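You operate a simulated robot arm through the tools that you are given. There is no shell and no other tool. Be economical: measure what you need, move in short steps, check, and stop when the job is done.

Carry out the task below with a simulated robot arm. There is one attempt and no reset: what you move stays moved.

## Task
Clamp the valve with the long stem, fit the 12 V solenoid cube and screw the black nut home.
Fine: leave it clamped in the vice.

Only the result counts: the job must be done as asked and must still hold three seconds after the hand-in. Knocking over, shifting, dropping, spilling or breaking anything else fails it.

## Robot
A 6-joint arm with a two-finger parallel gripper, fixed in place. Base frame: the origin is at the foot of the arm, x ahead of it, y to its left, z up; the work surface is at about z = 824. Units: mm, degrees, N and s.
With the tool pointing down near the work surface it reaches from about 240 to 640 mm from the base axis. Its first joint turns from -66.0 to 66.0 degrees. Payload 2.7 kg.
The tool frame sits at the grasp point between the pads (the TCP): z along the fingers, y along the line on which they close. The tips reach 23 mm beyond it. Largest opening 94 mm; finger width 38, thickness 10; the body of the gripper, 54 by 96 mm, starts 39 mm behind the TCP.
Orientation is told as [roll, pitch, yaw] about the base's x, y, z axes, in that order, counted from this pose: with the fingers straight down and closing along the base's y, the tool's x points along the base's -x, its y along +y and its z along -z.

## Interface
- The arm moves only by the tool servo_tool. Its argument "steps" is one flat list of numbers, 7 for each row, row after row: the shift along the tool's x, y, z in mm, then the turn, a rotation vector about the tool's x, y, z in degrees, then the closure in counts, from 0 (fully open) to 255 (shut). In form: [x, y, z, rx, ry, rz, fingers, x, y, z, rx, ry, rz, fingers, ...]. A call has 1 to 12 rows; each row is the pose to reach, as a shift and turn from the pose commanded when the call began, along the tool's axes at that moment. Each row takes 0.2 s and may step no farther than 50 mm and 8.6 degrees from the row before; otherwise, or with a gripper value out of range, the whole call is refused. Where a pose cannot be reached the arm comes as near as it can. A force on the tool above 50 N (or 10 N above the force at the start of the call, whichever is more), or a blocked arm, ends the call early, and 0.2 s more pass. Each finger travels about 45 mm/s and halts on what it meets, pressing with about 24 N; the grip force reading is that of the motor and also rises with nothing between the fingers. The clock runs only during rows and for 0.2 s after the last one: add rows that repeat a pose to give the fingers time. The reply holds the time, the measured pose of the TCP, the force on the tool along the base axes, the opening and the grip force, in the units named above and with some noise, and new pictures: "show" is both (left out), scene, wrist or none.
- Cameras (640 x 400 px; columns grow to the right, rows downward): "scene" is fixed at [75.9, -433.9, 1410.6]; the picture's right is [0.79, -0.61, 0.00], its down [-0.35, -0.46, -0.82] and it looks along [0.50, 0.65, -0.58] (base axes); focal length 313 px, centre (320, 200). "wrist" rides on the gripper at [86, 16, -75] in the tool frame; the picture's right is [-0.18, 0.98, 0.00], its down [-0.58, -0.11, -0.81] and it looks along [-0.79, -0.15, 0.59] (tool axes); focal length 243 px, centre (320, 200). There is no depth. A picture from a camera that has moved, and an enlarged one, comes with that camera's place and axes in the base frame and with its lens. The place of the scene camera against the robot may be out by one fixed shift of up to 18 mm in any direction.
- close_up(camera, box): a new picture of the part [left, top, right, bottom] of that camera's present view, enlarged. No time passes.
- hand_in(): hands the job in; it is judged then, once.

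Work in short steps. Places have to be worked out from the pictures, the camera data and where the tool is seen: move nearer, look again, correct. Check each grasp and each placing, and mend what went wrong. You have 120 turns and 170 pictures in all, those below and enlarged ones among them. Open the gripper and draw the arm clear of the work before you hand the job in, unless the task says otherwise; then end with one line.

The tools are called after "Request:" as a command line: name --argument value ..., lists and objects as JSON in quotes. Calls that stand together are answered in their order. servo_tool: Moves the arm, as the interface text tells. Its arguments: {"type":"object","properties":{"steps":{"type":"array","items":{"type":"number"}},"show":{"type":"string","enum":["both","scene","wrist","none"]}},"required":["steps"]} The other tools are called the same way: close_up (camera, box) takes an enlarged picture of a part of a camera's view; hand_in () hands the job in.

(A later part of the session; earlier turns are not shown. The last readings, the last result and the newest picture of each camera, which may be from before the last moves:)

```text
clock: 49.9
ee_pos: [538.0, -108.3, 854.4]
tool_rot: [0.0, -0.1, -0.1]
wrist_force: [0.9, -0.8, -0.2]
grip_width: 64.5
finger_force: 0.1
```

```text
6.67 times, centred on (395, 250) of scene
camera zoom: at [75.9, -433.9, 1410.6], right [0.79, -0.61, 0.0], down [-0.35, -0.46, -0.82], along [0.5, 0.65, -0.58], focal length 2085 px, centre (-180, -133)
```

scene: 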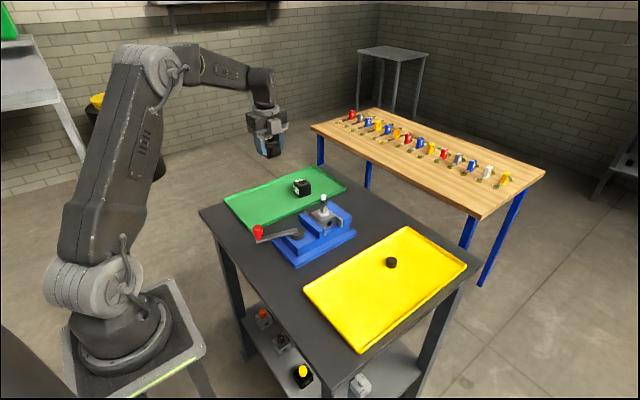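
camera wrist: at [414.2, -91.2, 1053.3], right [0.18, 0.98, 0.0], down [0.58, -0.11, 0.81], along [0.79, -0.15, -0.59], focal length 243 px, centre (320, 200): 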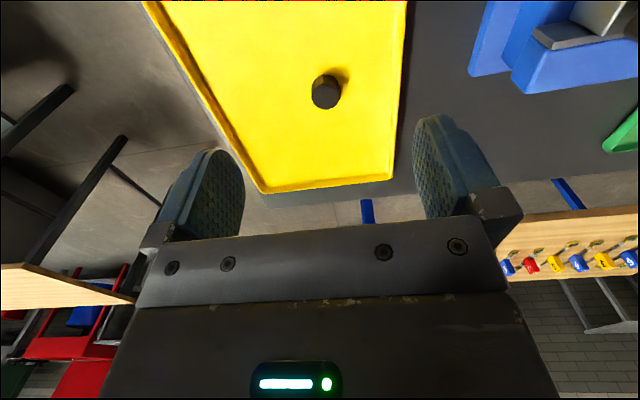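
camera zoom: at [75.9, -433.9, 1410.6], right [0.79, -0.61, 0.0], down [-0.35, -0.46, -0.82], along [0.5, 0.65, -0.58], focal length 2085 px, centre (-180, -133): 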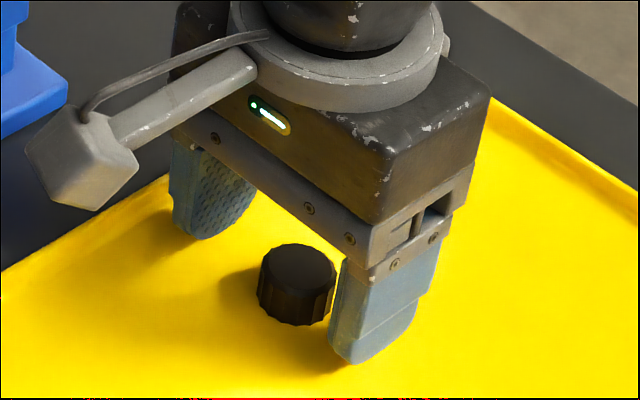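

Nut height is nearer 15 mm, centre ≈(537.5,-109). I lower 2 mm and close.

Request:
servo_tool --steps '[0, 0, 2, 0, 0, 0, 80, 0, 0, 2, 0, 0, 0, 150, 0, 0, 2, 0, 0, 0, 255, 0, 0, 2, 0, 0, 0, 255, 0, 0, 2, 0, 0, 0, 255, 0, 0, -20, 0, 0, 0, 255, 0, 0, -60, 0, 0, 0, 255, 0, 0, -100, 0, 0, 0, 255, 0, 0, -145, 0, 0, 0, 255]' --show "none"

Request:
close_up --camera "wrist" --box '[240, 80, 400, 240]'

Request:
close_up --camera "scene" --box '[330, 130, 480, 280]'

```text
clock: 51.9
ee_pos: [536.4, -110.0, 1000.6]
tool_rot: [0.0, -0.1, -0.1]
wrist_force: [-0.2, 0.1, 0.6]
grip_width: 23.7
finger_force: 24.5
```

```text
2.50 times, centred on (320, 160) of wrist
camera zoom: at [450.4, -93.2, 1074.6], right [0.19, 0.98, 0.0], down [0.58, -0.11, 0.81], along [0.79, -0.15, -0.59], focal length 606 px, centre (320, 300)
```

zoom: 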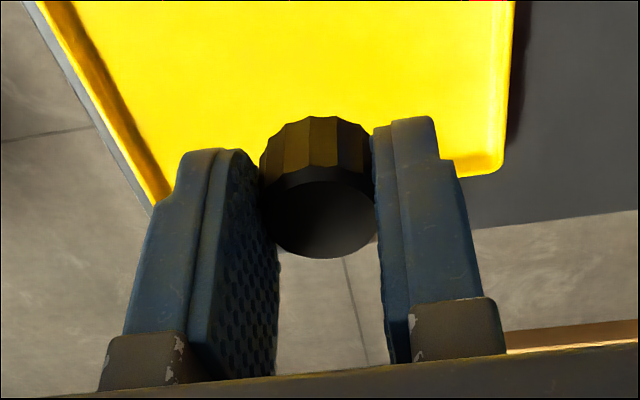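

```text
2.67 times, centred on (405, 205) of scene
camera zoom: at [75.9, -433.9, 1410.6], right [0.79, -0.61, 0.0], down [-0.35, -0.46, -0.82], along [0.5, 0.65, -0.58], focal length 834 px, centre (93, 187)
```

zoom: 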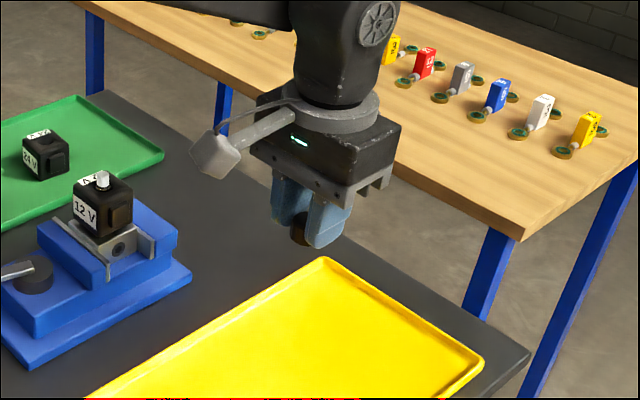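

Nut held (23.7 mm). I carry it toward the vice while turning the tool counter-clockwise to gain tightening travel.

Request:
servo_tool --steps '[5, 8, -2, 0, 0, -8, 255, 10, 16, -4, 0, 0, -16, 255, 15, 24, -6, 0, 0, -24, 255, 20, 32, -8, 0, 0, -32, 255, 25, 40, -10, 0, 0, -40, 255, 30, 48, -10, 0, 0, -48, 255, 35, 56, -10, 0, 0, -56, 255, 40, 64, -10, 0, 0, -64, 255, 46, 72, -10, 0, 0, -72, 255, 54, 80, -10, 0, 0, -80, 255, 62, 90, -10, 0, 0, -88, 255, 62, 90, -10, 0, 0, -90, 255]' --show "wrist"

```text
clock: 54.5
ee_pos: [474.2, -17.9, 1009.8]
tool_rot: [-0.1, 0.0, 90.0]
wrist_force: [-0.1, 0.5, -0.2]
grip_width: 23.8
finger_force: 24.1
camera wrist: at [458.0, -104.3, 1083.9], right [-0.98, 0.18, 0.0], down [0.11, 0.58, 0.81], along [0.15, 0.79, -0.59], focal length 243 px, centre (320, 200)
```

wrist: 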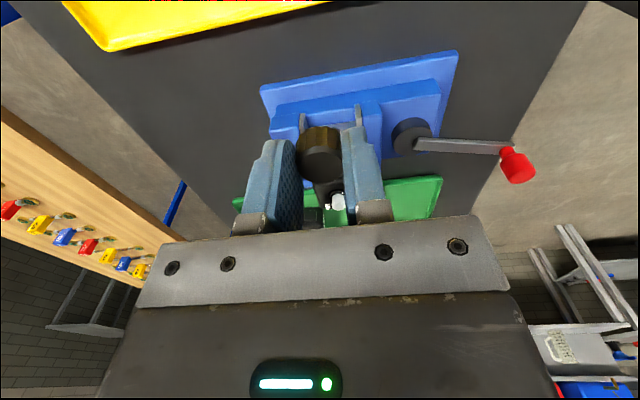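

Yaw +90 reached. I try turning another 80° to see whether the wrist allows it.

Request:
servo_tool --steps '[0, 0, 0, 0, 0, -8, 255, 0, 0, 0, 0, 0, -16, 255, 0, 0, 0, 0, 0, -24, 255, 0, 0, 0, 0, 0, -32, 255, 0, 0, 0, 0, 0, -40, 255, 0, 0, 0, 0, 0, -48, 255, 0, 0, 0, 0, 0, -56, 255, 0, 0, 0, 0, 0, -64, 255, 0, 0, 0, 0, 0, -72, 255, 0, 0, 0, 0, 0, -80, 255]' --show "wrist"

```text
clock: 56.7
ee_pos: [473.6, -19.5, 1009.1]
tool_rot: [0.0, 0.0, 170.1]
wrist_force: [0.3, 1.1, 0.7]
grip_width: 24.1
finger_force: 24.1
camera wrist: at [557.1, -48.4, 1084.1], right [-0.35, -0.94, 0.0], down [-0.56, 0.21, 0.81], along [-0.75, 0.28, -0.59], focal length 243 px, centre (320, 200)
```

wrist: 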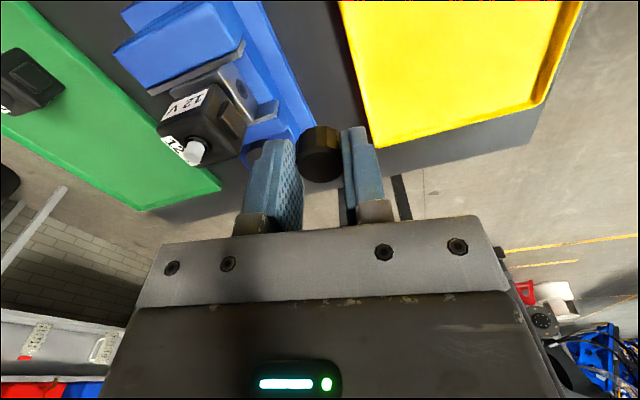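

Works. From here the stem is also visible; I measure its tip.

Request:
close_up --camera "wrist" --box '[150, 90, 250, 190]'

Request:
close_up --camera "wrist" --box '[240, 100, 400, 240]'

```text
4.00 times, centred on (200, 140) of wrist
camera zoom: at [557.1, -48.4, 1084.1], right [-0.35, -0.94, 0.0], down [-0.56, 0.21, 0.81], along [-0.75, 0.28, -0.59], focal length 970 px, centre (800, 440)
```

zoom: 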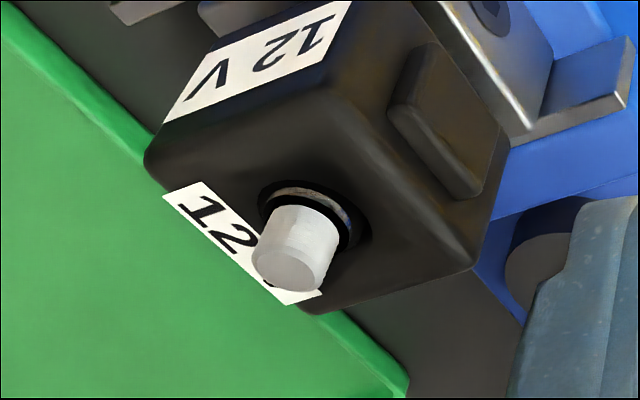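

```text
2.86 times, centred on (320, 170) of wrist
camera zoom: at [557.1, -48.4, 1084.1], right [-0.35, -0.94, 0.0], down [-0.56, 0.21, 0.81], along [-0.75, 0.28, -0.59], focal length 693 px, centre (320, 286)
```

zoom: 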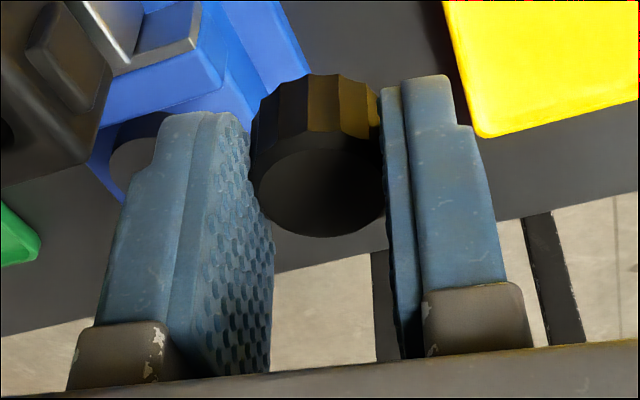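

Tip measured ≈(475,80.5), consistent. I move the nut above the stem and check alignment.

Request:
servo_tool --steps '[-5, -33, 0, 0, 0, 0, 255, -10.7, -66, 0, 0, 0, 0, 255, -16.1, -98.4, 0, 0, 0, 0, 255, -16.1, -98.4, 15, 0, 0, 0, 255, -16.1, -98.4, 15, 0, 0, 0, 255]' --show "none"

Request:
close_up --camera "wrist" --box '[240, 60, 400, 240]'

Request:
close_up --camera "scene" --box '[295, 160, 355, 210]'

```text
clock: 57.9
ee_pos: [476.2, 81.9, 992.3]
tool_rot: [0.1, 0.1, 169.9]
wrist_force: [-0.2, 0.2, 0.4]
grip_width: 23.8
finger_force: 24.1
```

```text
2.22 times, centred on (320, 150) of wrist
camera zoom: at [558.1, 52.0, 1068.0], right [-0.35, -0.94, 0.0], down [-0.55, 0.21, 0.81], along [-0.75, 0.28, -0.59], focal length 539 px, centre (320, 311)
```

zoom: 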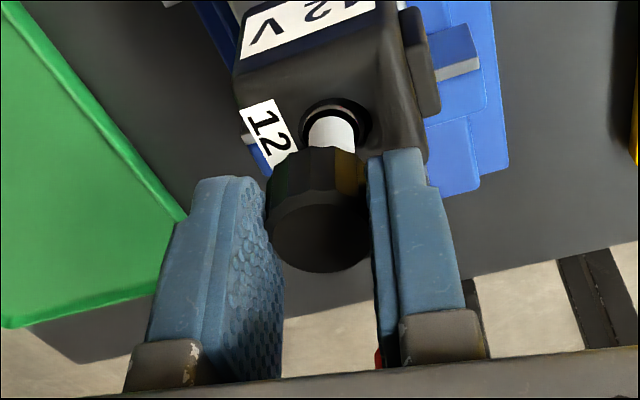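

```text
8.00 times, centred on (325, 185) of scene
camera zoom: at [75.9, -433.9, 1410.6], right [0.79, -0.61, 0.0], down [-0.35, -0.46, -0.82], along [0.5, 0.65, -0.58], focal length 2502 px, centre (280, 320)
```

zoom: 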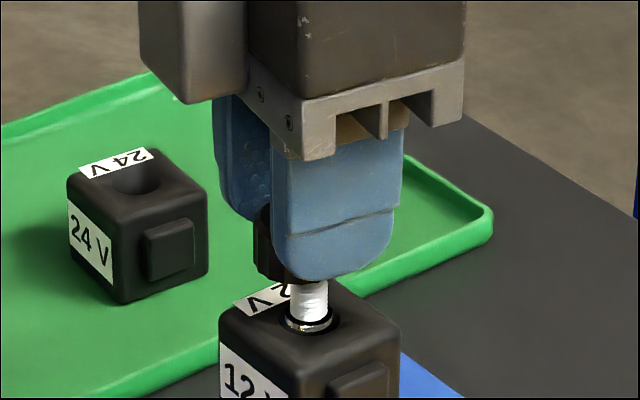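

The nut seems offset from the TCP by ~4 mm along the pads, and not yet over the stem. I zoom both views to quantify.

Request:
close_up --camera "scene" --box '[305, 178, 341, 206]'

Request:
close_up --camera "wrist" --box '[285, 80, 375, 190]'

```text
14.29 times, centred on (323, 192) of scene
camera zoom: at [75.9, -433.9, 1410.6], right [0.79, -0.61, 0.0], down [-0.35, -0.46, -0.82], along [0.5, 0.65, -0.58], focal length 4468 px, centre (277, 314)
```

zoom: 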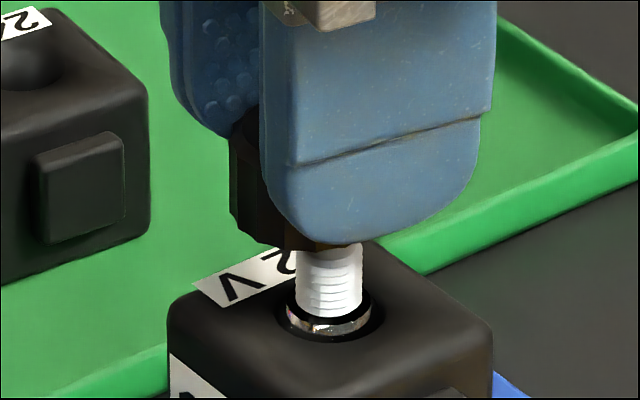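

```text
3.64 times, centred on (330, 135) of wrist
camera zoom: at [558.1, 52.0, 1068.0], right [-0.35, -0.94, 0.0], down [-0.55, 0.21, 0.81], along [-0.75, 0.28, -0.59], focal length 882 px, centre (284, 436)
```

zoom: 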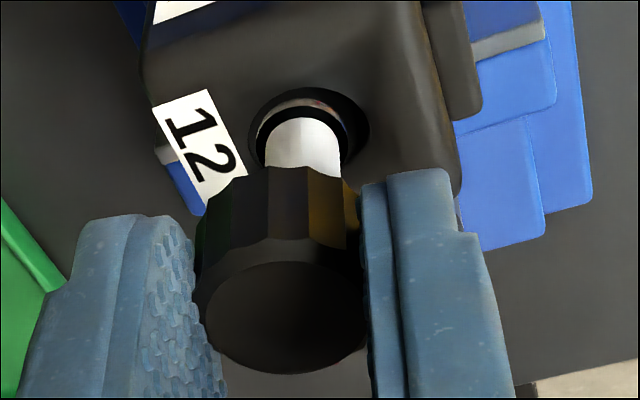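

Estimated nut − stem ≈ (−3, +4.8) mm. I correct by most of that and re-measure.

Request:
servo_tool --steps '[3, 2.7, 0, 0, 0, 0, 255, 3, 2.7, 0, 0, 0, 0, 255]' --show "none"

Request:
close_up --camera "scene" --box '[305, 178, 341, 206]'

Request:
close_up --camera "wrist" --box '[285, 80, 375, 190]'

```text
clock: 58.5
ee_pos: [479.1, 79.0, 992.6]
tool_rot: [0.0, 0.0, 169.9]
wrist_force: [0.1, 1.1, -0.6]
grip_width: 23.8
finger_force: 24.2
```

```text
14.29 times, centred on (323, 192) of scene
camera zoom: at [75.9, -433.9, 1410.6], right [0.79, -0.61, 0.0], down [-0.35, -0.46, -0.82], along [0.5, 0.65, -0.58], focal length 4468 px, centre (277, 314)
```

zoom: 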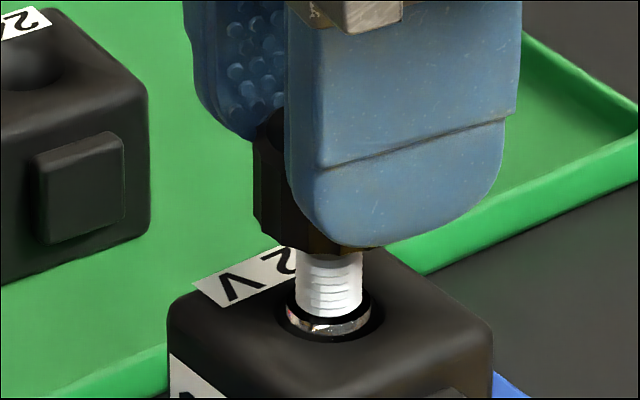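

```text
3.64 times, centred on (330, 135) of wrist
camera zoom: at [561.0, 49.0, 1067.8], right [-0.35, -0.94, 0.0], down [-0.55, 0.21, 0.81], along [-0.75, 0.28, -0.59], focal length 882 px, centre (284, 436)
```

zoom: 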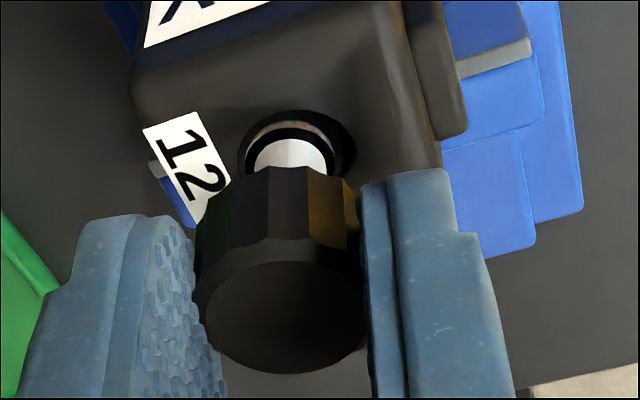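

Remaining offset ≈(−0.4,+1.6). I correct and lower to just above the tip.

Request:
servo_tool --steps '[0.7, 1.5, 0, 0, 0, 0, 255, 0.7, 1.5, 6, 0, 0, 0, 255, 0.7, 1.5, 6, 0, 0, 0, 255]' --show "none"

Request:
close_up --camera "scene" --box '[305, 178, 341, 206]'

Request:
close_up --camera "wrist" --box '[285, 80, 375, 190]'

```text
clock: 59.3
ee_pos: [478.9, 77.2, 987.5]
tool_rot: [0.0, 0.1, 169.9]
wrist_force: [-0.3, -0.2, 0.2]
grip_width: 23.9
finger_force: 23.7
```

```text
14.29 times, centred on (323, 192) of scene
camera zoom: at [75.9, -433.9, 1410.6], right [0.79, -0.61, 0.0], down [-0.35, -0.46, -0.82], along [0.5, 0.65, -0.58], focal length 4468 px, centre (277, 314)
```

zoom: 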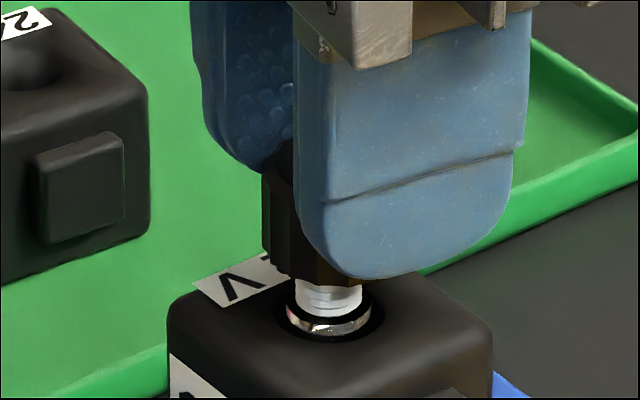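

```text
3.64 times, centred on (330, 135) of wrist
camera zoom: at [561.4, 46.9, 1062.2], right [-0.35, -0.94, 0.0], down [-0.55, 0.21, 0.81], along [-0.75, 0.28, -0.59], focal length 882 px, centre (284, 436)
```

zoom: 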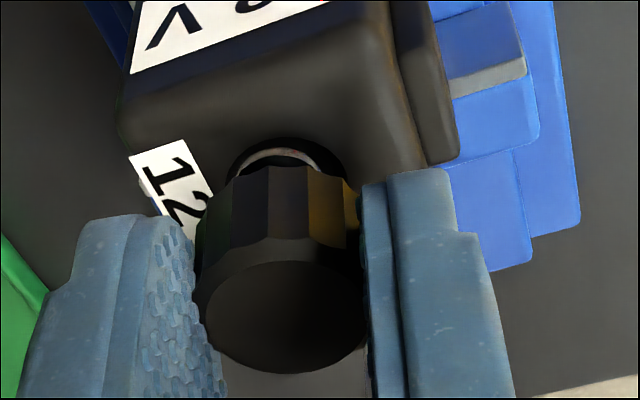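

Aligned within ~0.5 mm. I lower gently until the nut touches the thread.

Request:
servo_tool --steps '[0, 0, 2, 0, 0, 0, 255, 0, 0, 4, 0, 0, 0, 255, 0, 0, 5, 0, 0, 0, 255, 0, 0, 6, 0, 0, 0, 255]' --show "none"

Request:
close_up --camera "scene" --box '[305, 178, 341, 206]'

```text
clock: 60.3
ee_pos: [479.4, 77.7, 981.9]
tool_rot: [0.0, 0.1, 169.9]
wrist_force: [0.1, 1.2, -0.3]
grip_width: 23.7
finger_force: 24.3
```

```text
14.29 times, centred on (323, 192) of scene
camera zoom: at [75.9, -433.9, 1410.6], right [0.79, -0.61, 0.0], down [-0.35, -0.46, -0.82], along [0.5, 0.65, -0.58], focal length 4468 px, centre (277, 314)
```

zoom: 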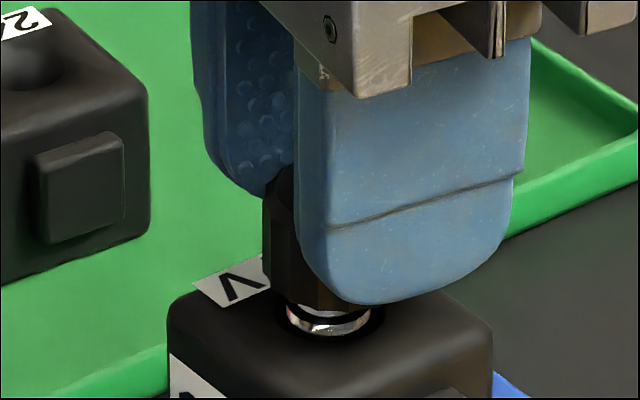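

Request:
servo_tool --steps '[0, 0, 1, 0, 0, 0, 255, 0, 0, 2, 0, 0, 0, 255, 0, 0, 3, 0, 0, 0, 255, 0, 0, 4, 0, 0, 0, 255]' --show "none"

Request:
close_up --camera "scene" --box '[305, 178, 341, 206]'

```text
clock: 61.3
ee_pos: [479.0, 77.2, 977.9]
tool_rot: [0.1, -0.1, 169.9]
wrist_force: [-6.5, 6.7, 1.3]
grip_width: 24.1
finger_force: 24.2
```

```text
14.29 times, centred on (323, 192) of scene
camera zoom: at [75.7, -433.8, 1410.7], right [0.79, -0.61, 0.0], down [-0.35, -0.46, -0.82], along [0.5, 0.65, -0.58], focal length 4468 px, centre (277, 314)
```

zoom: 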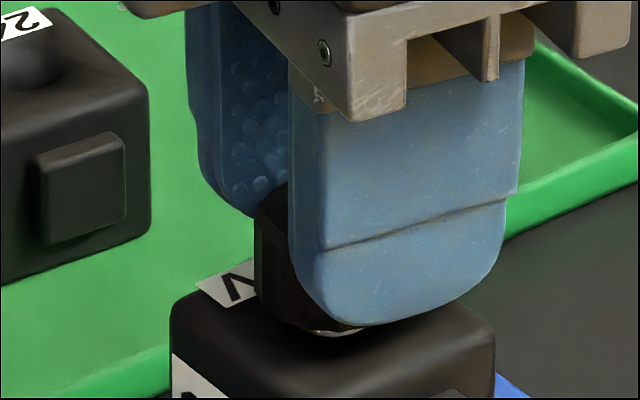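

Lateral reaction (−6.5,+6.7) N shows the tip is in the bore, slightly off-centre. I shift to relieve it.

Request:
servo_tool --steps '[-0.9, -0.65, 0, 0, 0, 0, 255, -0.9, -0.65, 0, 0, 0, 0, 255]' --show "none"

```text
clock: 61.9
ee_pos: [478.3, 77.3, 977.8]
tool_rot: [0.1, 0.0, 169.8]
wrist_force: [-6.3, 6.6, 0.3]
grip_width: 23.9
finger_force: 23.9
```

Request:
servo_tool --steps '[-1.2, -0.85, 0, 0, 0, 0, 255, -1.2, -0.85, 0, 0, 0, 0, 255]' --show "none"

Request:
close_up --camera "scene" --box '[305, 178, 341, 206]'

Request:
close_up --camera "wrist" --box '[285, 80, 375, 190]'

```text
clock: 62.5
ee_pos: [478.3, 76.5, 977.4]
tool_rot: [-0.1, 0.3, 169.9]
wrist_force: [7.0, -1.1, 0.3]
grip_width: 24.1
finger_force: 23.8
```

```text
14.29 times, centred on (323, 192) of scene
camera zoom: at [76.1, -434.0, 1410.6], right [0.79, -0.61, 0.0], down [-0.35, -0.46, -0.82], along [0.5, 0.65, -0.58], focal length 4468 px, centre (277, 314)
```

zoom: 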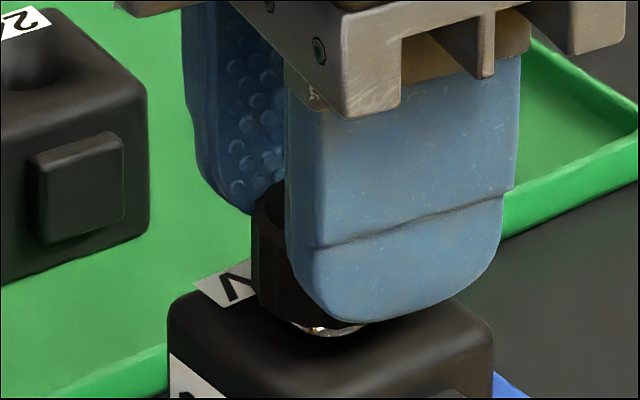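

```text
3.64 times, centred on (330, 135) of wrist
camera zoom: at [559.8, 47.5, 1053.6], right [-0.35, -0.94, 0.0], down [-0.56, 0.21, 0.8], along [-0.75, 0.28, -0.6], focal length 882 px, centre (284, 436)
```

zoom: 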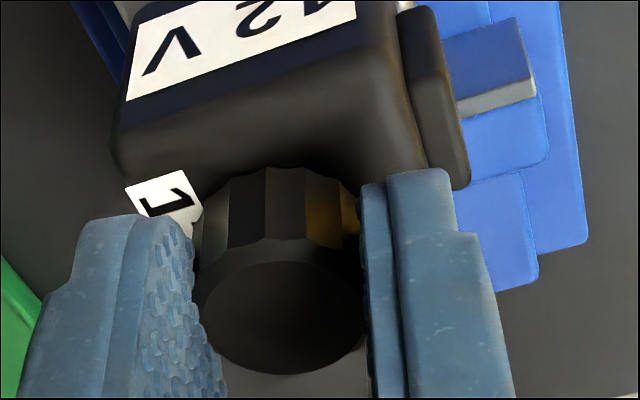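

The bore is captured on the tip; I overshot by ~0.5 mm. I re-centre and begin turning clockwise about the nut's axis (offset ≈ −4.4 mm along tool x), checking forces.

Request:
servo_tool --steps '[0.55, 0.06, 0.3, 0, 0, 0, 255, 0.51, 0.67, 0.4, 0, 0, 8, 255, 0.38, 1.27, 0.5, 0, 0, 16, 255, 0.17, 1.85, 0.6, 0, 0, 24, 255, 0.17, 1.85, 0.6, 0, 0, 24, 255]' --show "none"

```text
clock: 63.7
ee_pos: [477.2, 76.7, 976.6]
tool_rot: [-0.1, 0.1, 145.8]
wrist_force: [2.3, 1.5, 2.6]
grip_width: 24.1
finger_force: 24.2
```

Low forces. I continue turning 48° with slight down feed.

Request:
servo_tool --steps '[-0.04, 0.61, 0.2, 0, 0, 8, 255, -0.17, 1.21, 0.3, 0, 0, 16, 255, -0.38, 1.79, 0.4, 0, 0, 24, 255, -0.67, 2.33, 0.5, 0, 0, 32, 255, -1.03, 2.83, 0.6, 0, 0, 40, 255, -1.46, 3.27, 0.7, 0, 0, 48, 255]' --show "none"

Request:
close_up --camera "scene" --box '[305, 178, 341, 206]'

```text
clock: 65.1
ee_pos: [473.9, 75.8, 976.8]
tool_rot: [-0.2, 0.1, 97.7]
wrist_force: [12.1, 6.8, 0.6]
grip_width: 24.0
finger_force: 23.8
```

```text
14.29 times, centred on (323, 192) of scene
camera zoom: at [76.2, -433.8, 1410.7], right [0.79, -0.61, 0.0], down [-0.35, -0.46, -0.81], along [0.5, 0.65, -0.58], focal length 4468 px, centre (277, 314)
```

zoom: 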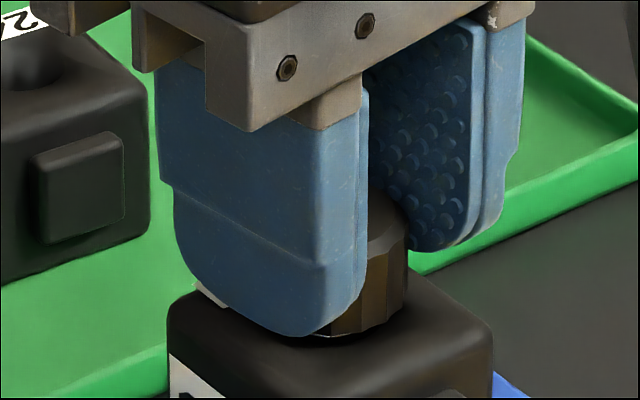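

Lateral force builds because my axis offset is imperfect. I relieve it and press down lightly to see whether the nut rests on thread.

Request:
servo_tool --steps '[-0.4, -0.95, 0, 0, 0, 0, 255, -0.4, -0.95, 1, 0, 0, 0, 255, -0.4, -0.95, 2, 0, 0, 0, 255, -0.4, -0.95, 2, 0, 0, 0, 255]' --show "none"

```text
clock: 66.1
ee_pos: [476.4, 75.5, 975.4]
tool_rot: [-0.3, 0.1, 97.9]
wrist_force: [3.1, 4.7, 15.5]
grip_width: 24.1
finger_force: 23.8
```

The nut now rests on the thread (15 N). I relieve, open, re-centre the TCP on the nut axis and look.

Request:
servo_tool --steps '[0, 0, -0.8, 0, 0, 0, 255, 0, 0, -0.8, 0, 0, 0, 180, 0, 0, -0.8, 0, 0, 0, 120, 0, 0, -0.8, 0, 0, 0, 100, -2.6, -0.2, -0.8, 0, 0, 0, 100, -2.6, -0.2, -0.8, 0, 0, 0, 100]' --show "none"

Request:
close_up --camera "wrist" --box '[240, 80, 400, 220]'

Request:
close_up --camera "scene" --box '[300, 170, 350, 206]'

```text
clock: 67.5
ee_pos: [476.1, 78.3, 976.0]
tool_rot: [-0.1, 0.0, 97.9]
wrist_force: [-1.1, -0.1, 0.8]
grip_width: 57.1
finger_force: 0.2
```

```text
2.86 times, centred on (320, 150) of wrist
camera zoom: at [471.2, -9.0, 1050.6], right [-1.0, 0.05, 0.0], down [0.03, 0.59, 0.81], along [0.04, 0.81, -0.59], focal length 693 px, centre (320, 343)
```

zoom: 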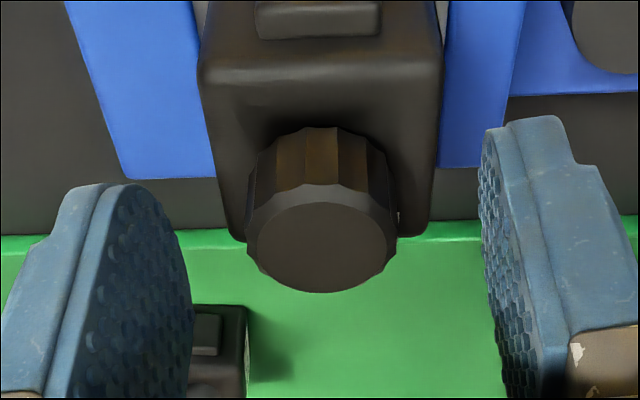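

```text
11.11 times, centred on (325, 188) of scene
camera zoom: at [75.9, -433.9, 1410.6], right [0.79, -0.61, 0.0], down [-0.35, -0.46, -0.82], along [0.5, 0.65, -0.58], focal length 3475 px, centre (264, 333)
```

zoom: 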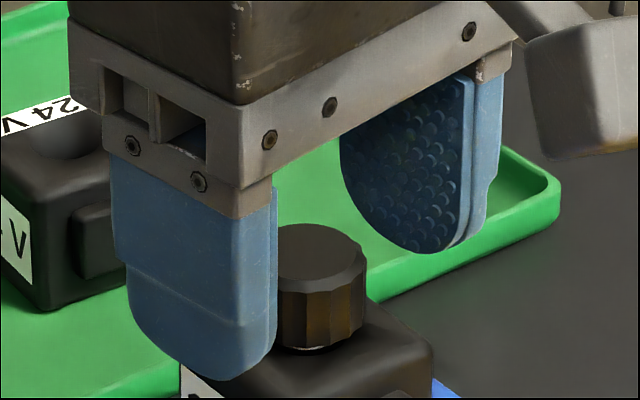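

The nut sits upright on the stem and is centred under the TCP. I turn back to yaw ≈170 with fingers open, then grip.

Request:
servo_tool --steps '[0, 0, 0, 0, 0, -8, 100, 0, 0, 0, 0, 0, -16, 100, 0, 0, 0, 0, 0, -24, 100, 0, 0, 0, 0, 0, -32, 100, 0, 0, 0, 0, 0, -40, 100, 0, 0, 0, 0, 0, -48, 100, 0, 0, 0, 0, 0, -56, 100, 0, 0, 0, 0, 0, -64, 100, 0, 0, 1, 0, 0, -72, 180, 0, 0, 1, 0, 0, -72, 255, 0, 0, 1, 0, 0, -72, 255, 0, 0, 1, 0, 0, -72, 255]' --show "none"

Request:
close_up --camera "wrist" --box '[240, 80, 400, 220]'

```text
clock: 70.1
ee_pos: [474.3, 78.1, 974.7]
tool_rot: [0.0, 0.2, 169.8]
wrist_force: [2.2, 2.5, 0.6]
grip_width: 23.2
finger_force: 23.8
```

```text
2.86 times, centred on (320, 150) of wrist
camera zoom: at [556.8, 47.6, 1049.4], right [-0.35, -0.94, 0.0], down [-0.56, 0.21, 0.81], along [-0.75, 0.28, -0.59], focal length 693 px, centre (320, 343)
```

zoom: 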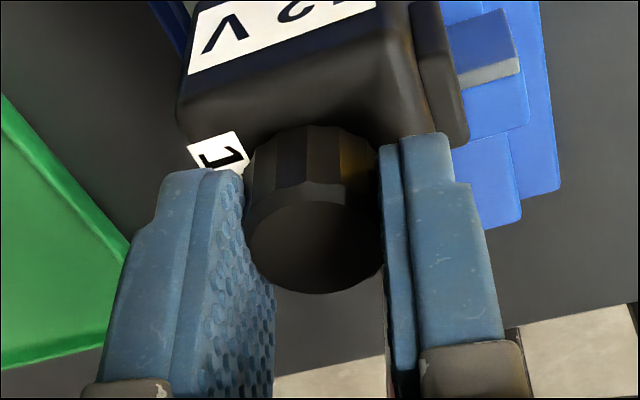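

Gripped with little side force. I turn 96° clockwise with slight down feed.

Request:
servo_tool --steps '[0, 0, 0.1, 0, 0, 8, 255, 0, 0, 0.2, 0, 0, 16, 255, 0, 0, 0.3, 0, 0, 24, 255, 0, 0, 0.4, 0, 0, 32, 255, 0, 0, 0.5, 0, 0, 40, 255, 0, 0, 0.6, 0, 0, 48, 255, 0, 0, 0.7, 0, 0, 56, 255, 0, 0, 0.8, 0, 0, 64, 255, 0, 0, 0.9, 0, 0, 72, 255, 0, 0, 1.0, 0, 0, 80, 255, 0, 0, 1.1, 0, 0, 88, 255, 0, 0, 1.2, 0, 0, 96, 255]' --show "none"

Request:
close_up --camera "scene" --box '[300, 170, 350, 206]'

```text
clock: 72.7
ee_pos: [474.6, 78.0, 974.1]
tool_rot: [-0.2, -0.1, 73.8]
wrist_force: [4.3, -0.3, 0.2]
grip_width: 23.3
finger_force: 24.2
```

```text
11.11 times, centred on (325, 188) of scene
camera zoom: at [76.0, -434.0, 1410.6], right [0.79, -0.61, 0.0], down [-0.35, -0.46, -0.82], along [0.5, 0.65, -0.58], focal length 3475 px, centre (264, 333)
```

zoom: 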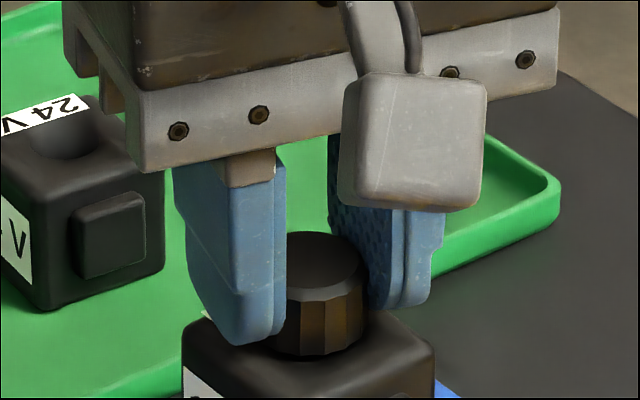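

The nut is advancing. I keep turning another 96° with a little more feed.

Request:
servo_tool --steps '[0, 0, 0.2, 0, 0, 8, 255, 0, 0, 0.4, 0, 0, 16, 255, 0, 0, 0.6, 0, 0, 24, 255, 0, 0, 0.8, 0, 0, 32, 255, 0, 0, 1.0, 0, 0, 40, 255, 0, 0, 1.1, 0, 0, 48, 255, 0, 0, 1.2, 0, 0, 56, 255, 0, 0, 1.3, 0, 0, 64, 255, 0, 0, 1.4, 0, 0, 72, 255, 0, 0, 1.5, 0, 0, 80, 255, 0, 0, 1.6, 0, 0, 88, 255, 0, 0, 1.7, 0, 0, 96, 255]' --show "none"

Request:
close_up --camera "scene" --box '[300, 170, 350, 206]'

```text
clock: 75.3
ee_pos: [475.4, 77.7, 971.7]
tool_rot: [0.1, 0.0, -22.1]
wrist_force: [1.9, -0.4, 2.8]
grip_width: 23.0
finger_force: 24.2
```

```text
11.11 times, centred on (325, 188) of scene
camera zoom: at [75.9, -433.9, 1410.6], right [0.79, -0.61, 0.0], down [-0.35, -0.46, -0.82], along [0.5, 0.65, -0.58], focal length 3475 px, centre (264, 333)
```

zoom: 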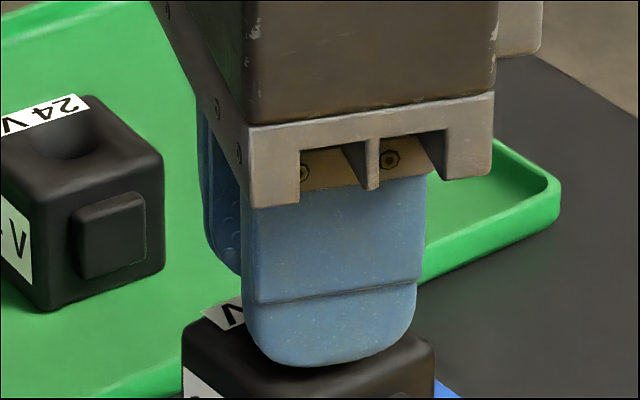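

Request:
servo_tool --steps '[0, 0, 0.1, 0, 0, 8, 255, 0, 0, 0.2, 0, 0, 16, 255, 0, 0, 0.3, 0, 0, 24, 255, 0, 0, 0.5, 0, 0, 32, 255, 0, 0, 0.6, 0, 0, 40, 255, 0, 0, 0.7, 0, 0, 48, 255, 0, 0, 0.8, 0, 0, 56, 255, 0, 0, 0.9, 0, 0, 64, 255, 0, 0, 1.0, 0, 0, 72, 255, 0, 0, 1.1, 0, 0, 80, 255, 0, 0, 1.2, 0, 0, 88, 255, 0, 0, 1.3, 0, 0, 96, 255]' --show "none"

Request:
close_up --camera "scene" --box '[300, 170, 350, 206]'

```text
clock: 77.9
ee_pos: [475.0, 77.5, 969.4]
tool_rot: [0.2, 0.0, -118.3]
wrist_force: [0.3, 0.4, 3.1]
grip_width: 24.3
finger_force: 23.8
```

```text
11.11 times, centred on (325, 188) of scene
camera zoom: at [75.9, -433.9, 1410.6], right [0.79, -0.61, 0.0], down [-0.35, -0.46, -0.82], along [0.5, 0.65, -0.58], focal length 3475 px, centre (264, 333)
```

zoom: 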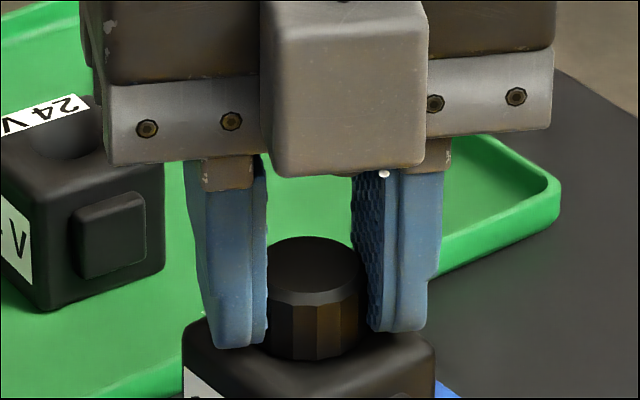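

The nut goes down about 2 mm per turn and is ~2–3 mm from the cube. I finish this stroke to −166°, then release and unwind, raising the fingers slightly.

Request:
servo_tool --steps '[0, 0, 0, 0, 0, 8, 255, 0, 0, 0, 0, 0, 16, 255, 0, 0, 0.1, 0, 0, 24, 255, 0, 0, 0.1, 0, 0, 32, 255, 0, 0, 0.2, 0, 0, 40, 255, 0, 0, 0.2, 0, 0, 48, 255, 0, 0, 0.2, 0, 0, 48, 180, 0, 0, 0.2, 0, 0, 48, 130, 0, 0, 0, 0, 0, 40, 130, 0, 0, 0, 0, 0, 32, 130, 0, 0, 0, 0, 0, 24, 130, 0, 0, 0, 0, 0, 16, 130]' --show "none"

Request:
close_up --camera "scene" --box '[300, 170, 350, 206]'

```text
clock: 79.3
ee_pos: [476.1, 62.3, 972.2]
tool_rot: [-1.6, 0.3, -160.9]
wrist_force: [-13.1, 2.0, 11.0]
grip_width: 24.1
finger_force: 24.2
out of reach, approached as far as the arm can: row 6
stopped in row 6: the force on the tool passed its limit (the readings are from after the stop); the commanded pose is now the measured one
```

```text
11.11 times, centred on (325, 188) of scene
camera zoom: at [75.4, -433.9, 1410.7], right [0.79, -0.61, 0.0], down [-0.35, -0.46, -0.82], along [0.5, 0.65, -0.58], focal length 3475 px, centre (264, 333)
```

zoom: 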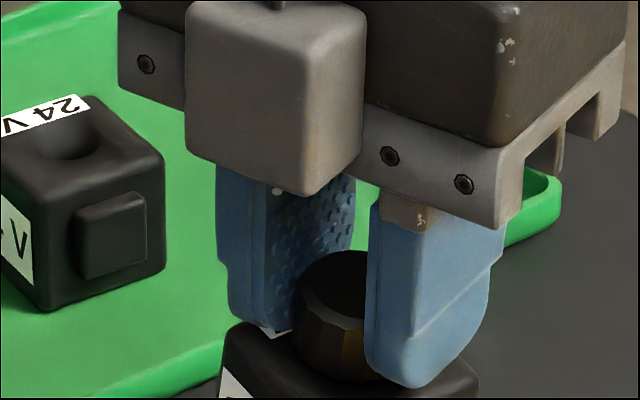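

The wrist limit was hit near −161° and the arm got pulled sideways. I check the state before anything else.

Request:
close_up --camera "scene" --box '[260, 160, 370, 260]'

Request:
close_up --camera "scene" --box '[295, 175, 360, 230]'

Request:
close_up --camera "wrist" --box '[240, 60, 400, 220]'

```text
4.00 times, centred on (315, 210) of scene
camera zoom: at [75.4, -433.9, 1410.7], right [0.79, -0.61, 0.0], down [-0.35, -0.46, -0.82], along [0.5, 0.65, -0.58], focal length 1251 px, centre (340, 160)
```

zoom: 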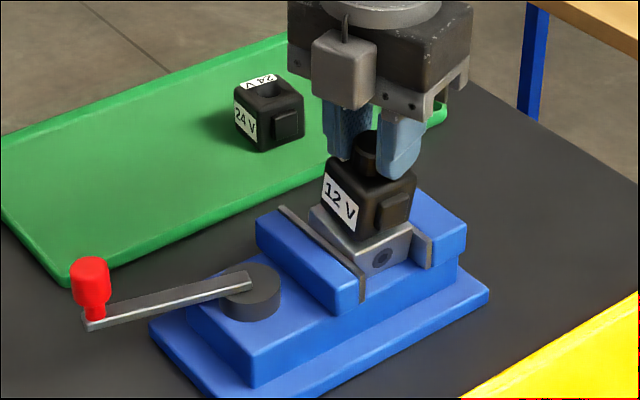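

```text
7.27 times, centred on (328, 202) of scene
camera zoom: at [75.4, -433.9, 1410.7], right [0.79, -0.61, 0.0], down [-0.35, -0.46, -0.82], along [0.5, 0.65, -0.58], focal length 2275 px, centre (266, 182)
```

zoom: 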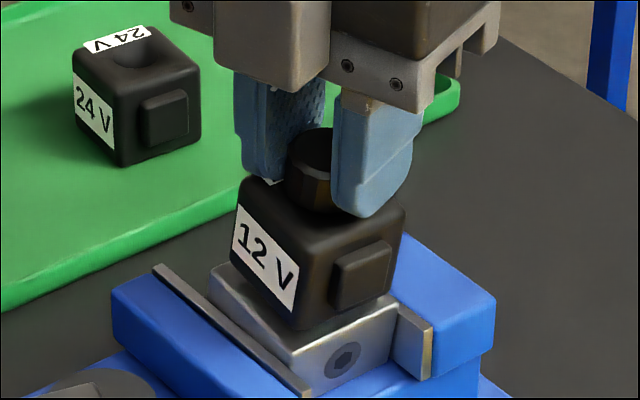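

```text
2.50 times, centred on (320, 140) of wrist
camera zoom: at [563.9, 73.4, 1047.7], right [0.15, -0.99, -0.03], down [-0.58, -0.11, 0.81], along [-0.8, -0.1, -0.59], focal length 606 px, centre (320, 350)
```

zoom: 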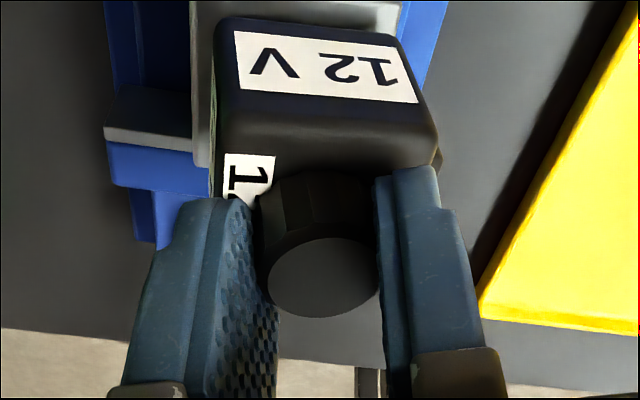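

The valve/cube/nut stack has been tilted in the jaws (top pulled ~15 mm toward −y). While still holding the nut I retrace the movement gently to bring it upright.

Request:
servo_tool --steps '[0.5, -1.9, 0.3, 0.2, 0.1, -2, 255, 1, -3.7, 0.6, 0.4, 0.15, -4, 255, 1.5, -5.6, 0.9, 0.6, 0.2, -6, 255, 2, -7.4, 1.2, 0.8, 0.3, -8, 255, 2.5, -9.3, 1.5, 1, 0.35, -8, 255, 3, -11.1, 1.7, 1.2, 0.4, -8, 255, 3.5, -13, 1.9, 1.4, 0.45, -8, 255, 4, -14.8, 2, 1.5, 0.5, -8, 255]' --show "none"

Request:
close_up --camera "scene" --box '[295, 175, 360, 230]'

```text
clock: 81.1
ee_pos: [476.3, 76.8, 971.9]
tool_rot: [-2.9, 1.4, -153.0]
wrist_force: [-2.2, -3.7, -1.1]
grip_width: 22.0
finger_force: 23.9
```

```text
7.27 times, centred on (328, 202) of scene
camera zoom: at [75.9, -434.1, 1410.6], right [0.79, -0.61, 0.0], down [-0.35, -0.46, -0.82], along [0.5, 0.65, -0.58], focal length 2275 px, centre (266, 182)
```

zoom: 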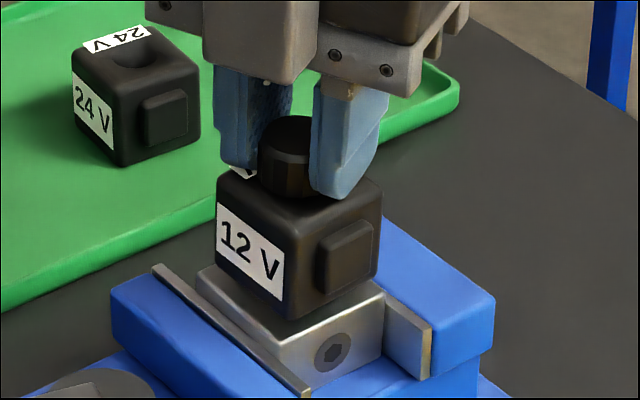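

The stack is upright again. I release the nut gently, level the tool (about −2.9° about tool x, −1.4° about tool y), rise and inspect.

Request:
servo_tool --steps '[0, 0, 0, 0, 0, 0, 220, 0, 0, 0, 0, 0, 0, 160, 0, 0, 0, 0, 0, 0, 110, 0, 0, 0, 0, 0, 0, 90, 0, 0, -10, -1, -0.5, 0, 80, 0, 0, -40, -2.9, -1.4, 0, 80, 0, 0, -80, -2.9, -1.4, 0, 80, 0, 0, -80, -2.9, -1.4, 0, 80]' --show "wrist"

Request:
close_up --camera "scene" --box '[295, 180, 360, 235]'

Request:
close_up --camera "wrist" --box '[250, 20, 410, 140]'

```text
clock: 82.9
ee_pos: [475.5, 71.7, 1050.4]
tool_rot: [0.0, -0.1, -153.0]
wrist_force: [0.6, 0.2, 0.6]
grip_width: 64.6
finger_force: 0.1
camera wrist: at [561.6, 98.0, 1124.8], right [0.28, -0.96, 0.0], down [-0.56, -0.17, 0.81], along [-0.78, -0.23, -0.59], focal length 243 px, centre (320, 200)
```

wrist: 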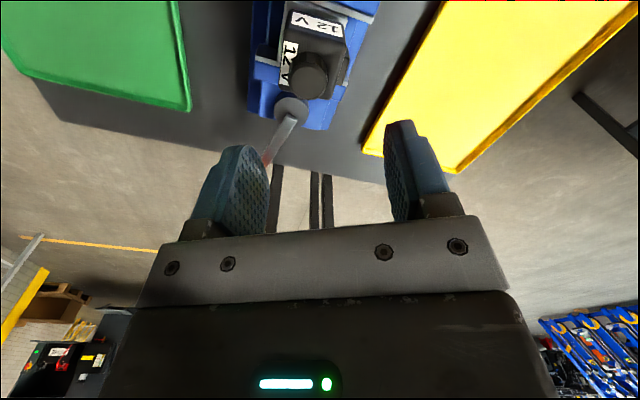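

```text
7.27 times, centred on (328, 208) of scene
camera zoom: at [75.9, -433.9, 1410.6], right [0.79, -0.61, 0.0], down [-0.35, -0.46, -0.82], along [0.5, 0.65, -0.58], focal length 2275 px, centre (266, 146)
```

zoom: 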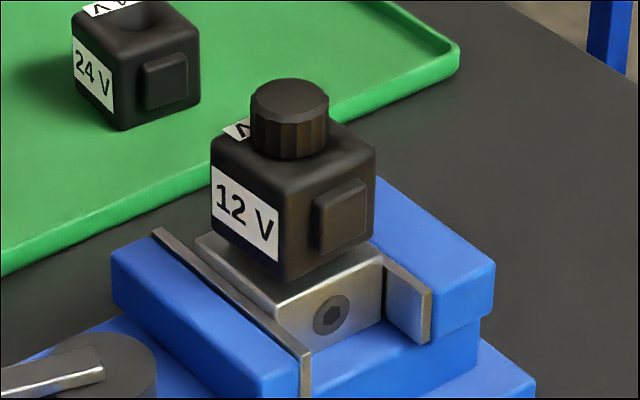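

```text
3.33 times, centred on (330, 80) of wrist
camera zoom: at [561.6, 98.0, 1124.8], right [0.28, -0.96, 0.0], down [-0.56, -0.17, 0.81], along [-0.78, -0.23, -0.59], focal length 809 px, centre (287, 600)
```

zoom: 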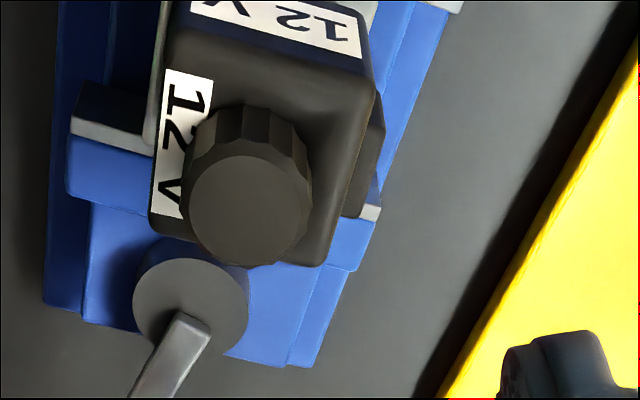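

The stack looks upright. I zoom to compare the valve's seating with the earlier clamped view.

Request:
close_up --camera "scene" --box '[290, 190, 350, 240]'

Request:
close_up --camera "scene" --box '[312, 205, 352, 235]'

Request:
close_up --camera "scene" --box '[312, 183, 352, 213]'

```text
8.00 times, centred on (320, 215) of scene
camera zoom: at [75.9, -433.9, 1410.6], right [0.79, -0.61, 0.0], down [-0.35, -0.46, -0.82], along [0.5, 0.65, -0.58], focal length 2502 px, centre (320, 80)
```

zoom: 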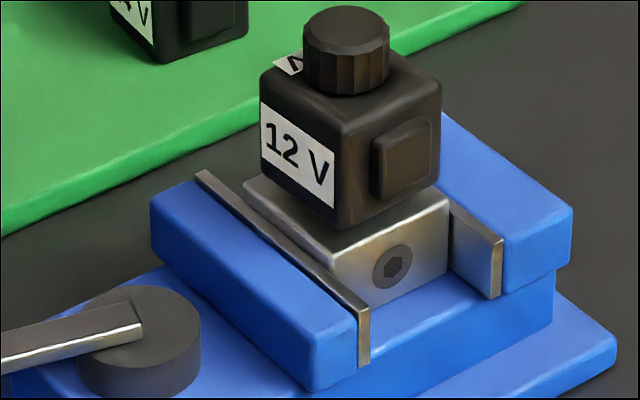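

```text
13.33 times, centred on (332, 220) of scene
camera zoom: at [75.9, -433.9, 1410.6], right [0.79, -0.61, 0.0], down [-0.35, -0.46, -0.82], along [0.5, 0.65, -0.58], focal length 4170 px, centre (160, -67)
```

zoom: 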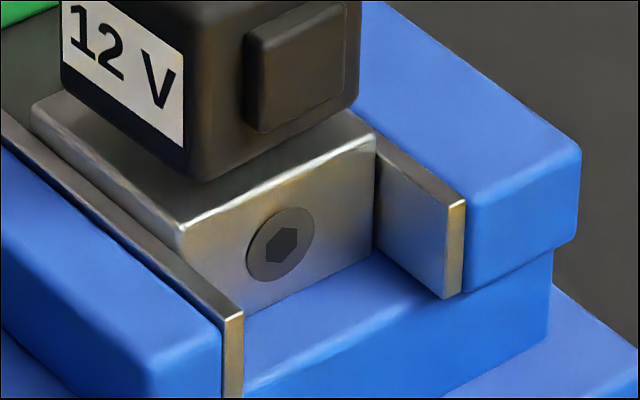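

```text
13.33 times, centred on (332, 198) of scene
camera zoom: at [75.9, -433.9, 1410.6], right [0.79, -0.61, 0.0], down [-0.35, -0.46, -0.82], along [0.5, 0.65, -0.58], focal length 4170 px, centre (160, 227)
```

zoom: 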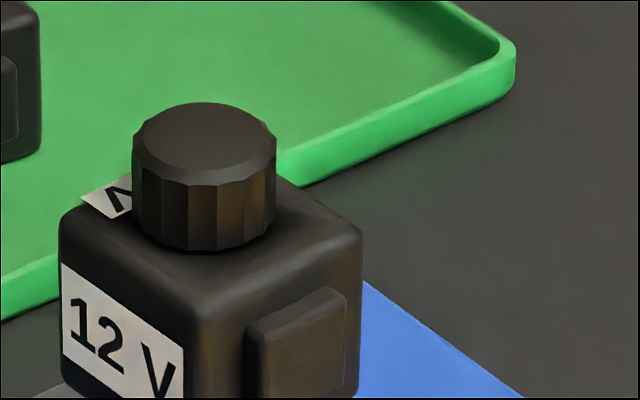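

Nut bottom is now about flush with the cube top; it needs a final tightening. I unwind the wrist (staying well inside its limit from now on) at safe height.

Request:
servo_tool --steps '[0, 0, 0, 0, 0, -8.5, 80, 0, 0, 0, 0, 0, -17, 80, 0, 0, 0, 0, 0, -25.5, 80, 0, 0, 0, 0, 0, -34, 80, 0, 0, 0, 0, 0, -42.5, 80, 0, 0, 0, 0, 0, -51, 80, 0, 0, 0, 0, 0, -59.5, 80, 0, 0, 0, 0, 0, -68, 80, 0, 0, 0, 0, 0, -76.5, 80, 0, 0, 0, 0, 0, -85, 80, 0, 0, 0, 0, 0, -93.5, 80, 0, 0, 0, 0, 0, -102, 80]' --show "none"

Request:
servo_tool --steps '[0, 0, 0, 0, 0, -8.5, 80, 0, 0, 0, 0, 0, -17, 80, 0, 0, 0, 0, 0, -25.5, 80, 0, 0, 0, 0, 0, -34, 80, 0, 0, 0, 0, 0, -42.5, 80, 0, 0, 0, 0, 0, -51, 80, 0, 0, 0, 0, 0, -59.5, 80, 0, 0, 0, 0, 0, -68, 80, 0, 0, 0, 0, 0, -76.5, 80, 0, 0, 0, 0, 0, -81, 80, 0, 0, 0, 0, 0, -81, 80]' --show "wrist"

Request:
close_up --camera "wrist" --box '[240, 20, 400, 140]'

```text
clock: 85.5
ee_pos: [475.7, 74.1, 1050.5]
tool_rot: [-0.2, 0.0, -50.9]
wrist_force: [-1.2, 0.6, -0.8]
grip_width: 64.4
finger_force: 0.1
```

```text
clock: 87.9
ee_pos: [477.2, 73.3, 1050.4]
tool_rot: [0.0, 0.2, 30.1]
wrist_force: [0.5, 0.0, 0.4]
grip_width: 64.6
finger_force: 0.1
camera wrist: at [394.7, 43.9, 1125.7], right [-0.33, 0.94, 0.0], down [0.56, 0.2, 0.8], along [0.76, 0.27, -0.59], focal length 243 px, centre (320, 200)
```

wrist: 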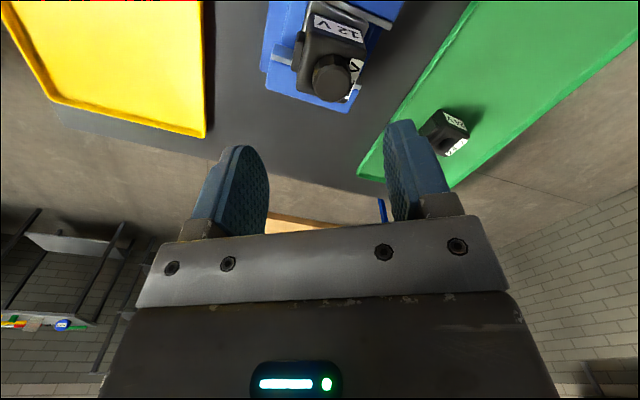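

```text
3.33 times, centred on (320, 80) of wrist
camera zoom: at [394.7, 43.9, 1125.7], right [-0.33, 0.94, 0.0], down [0.56, 0.2, 0.8], along [0.76, 0.27, -0.59], focal length 809 px, centre (320, 600)
```

zoom: 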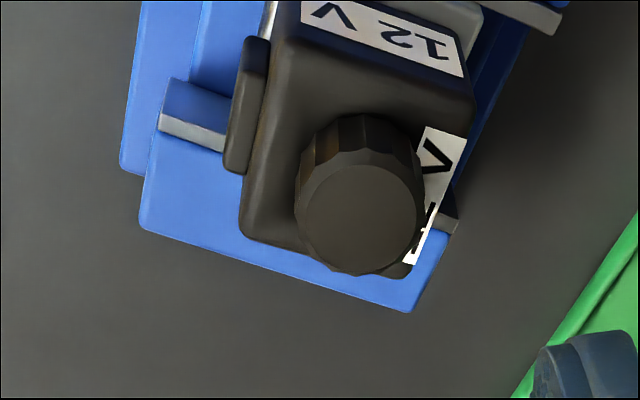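

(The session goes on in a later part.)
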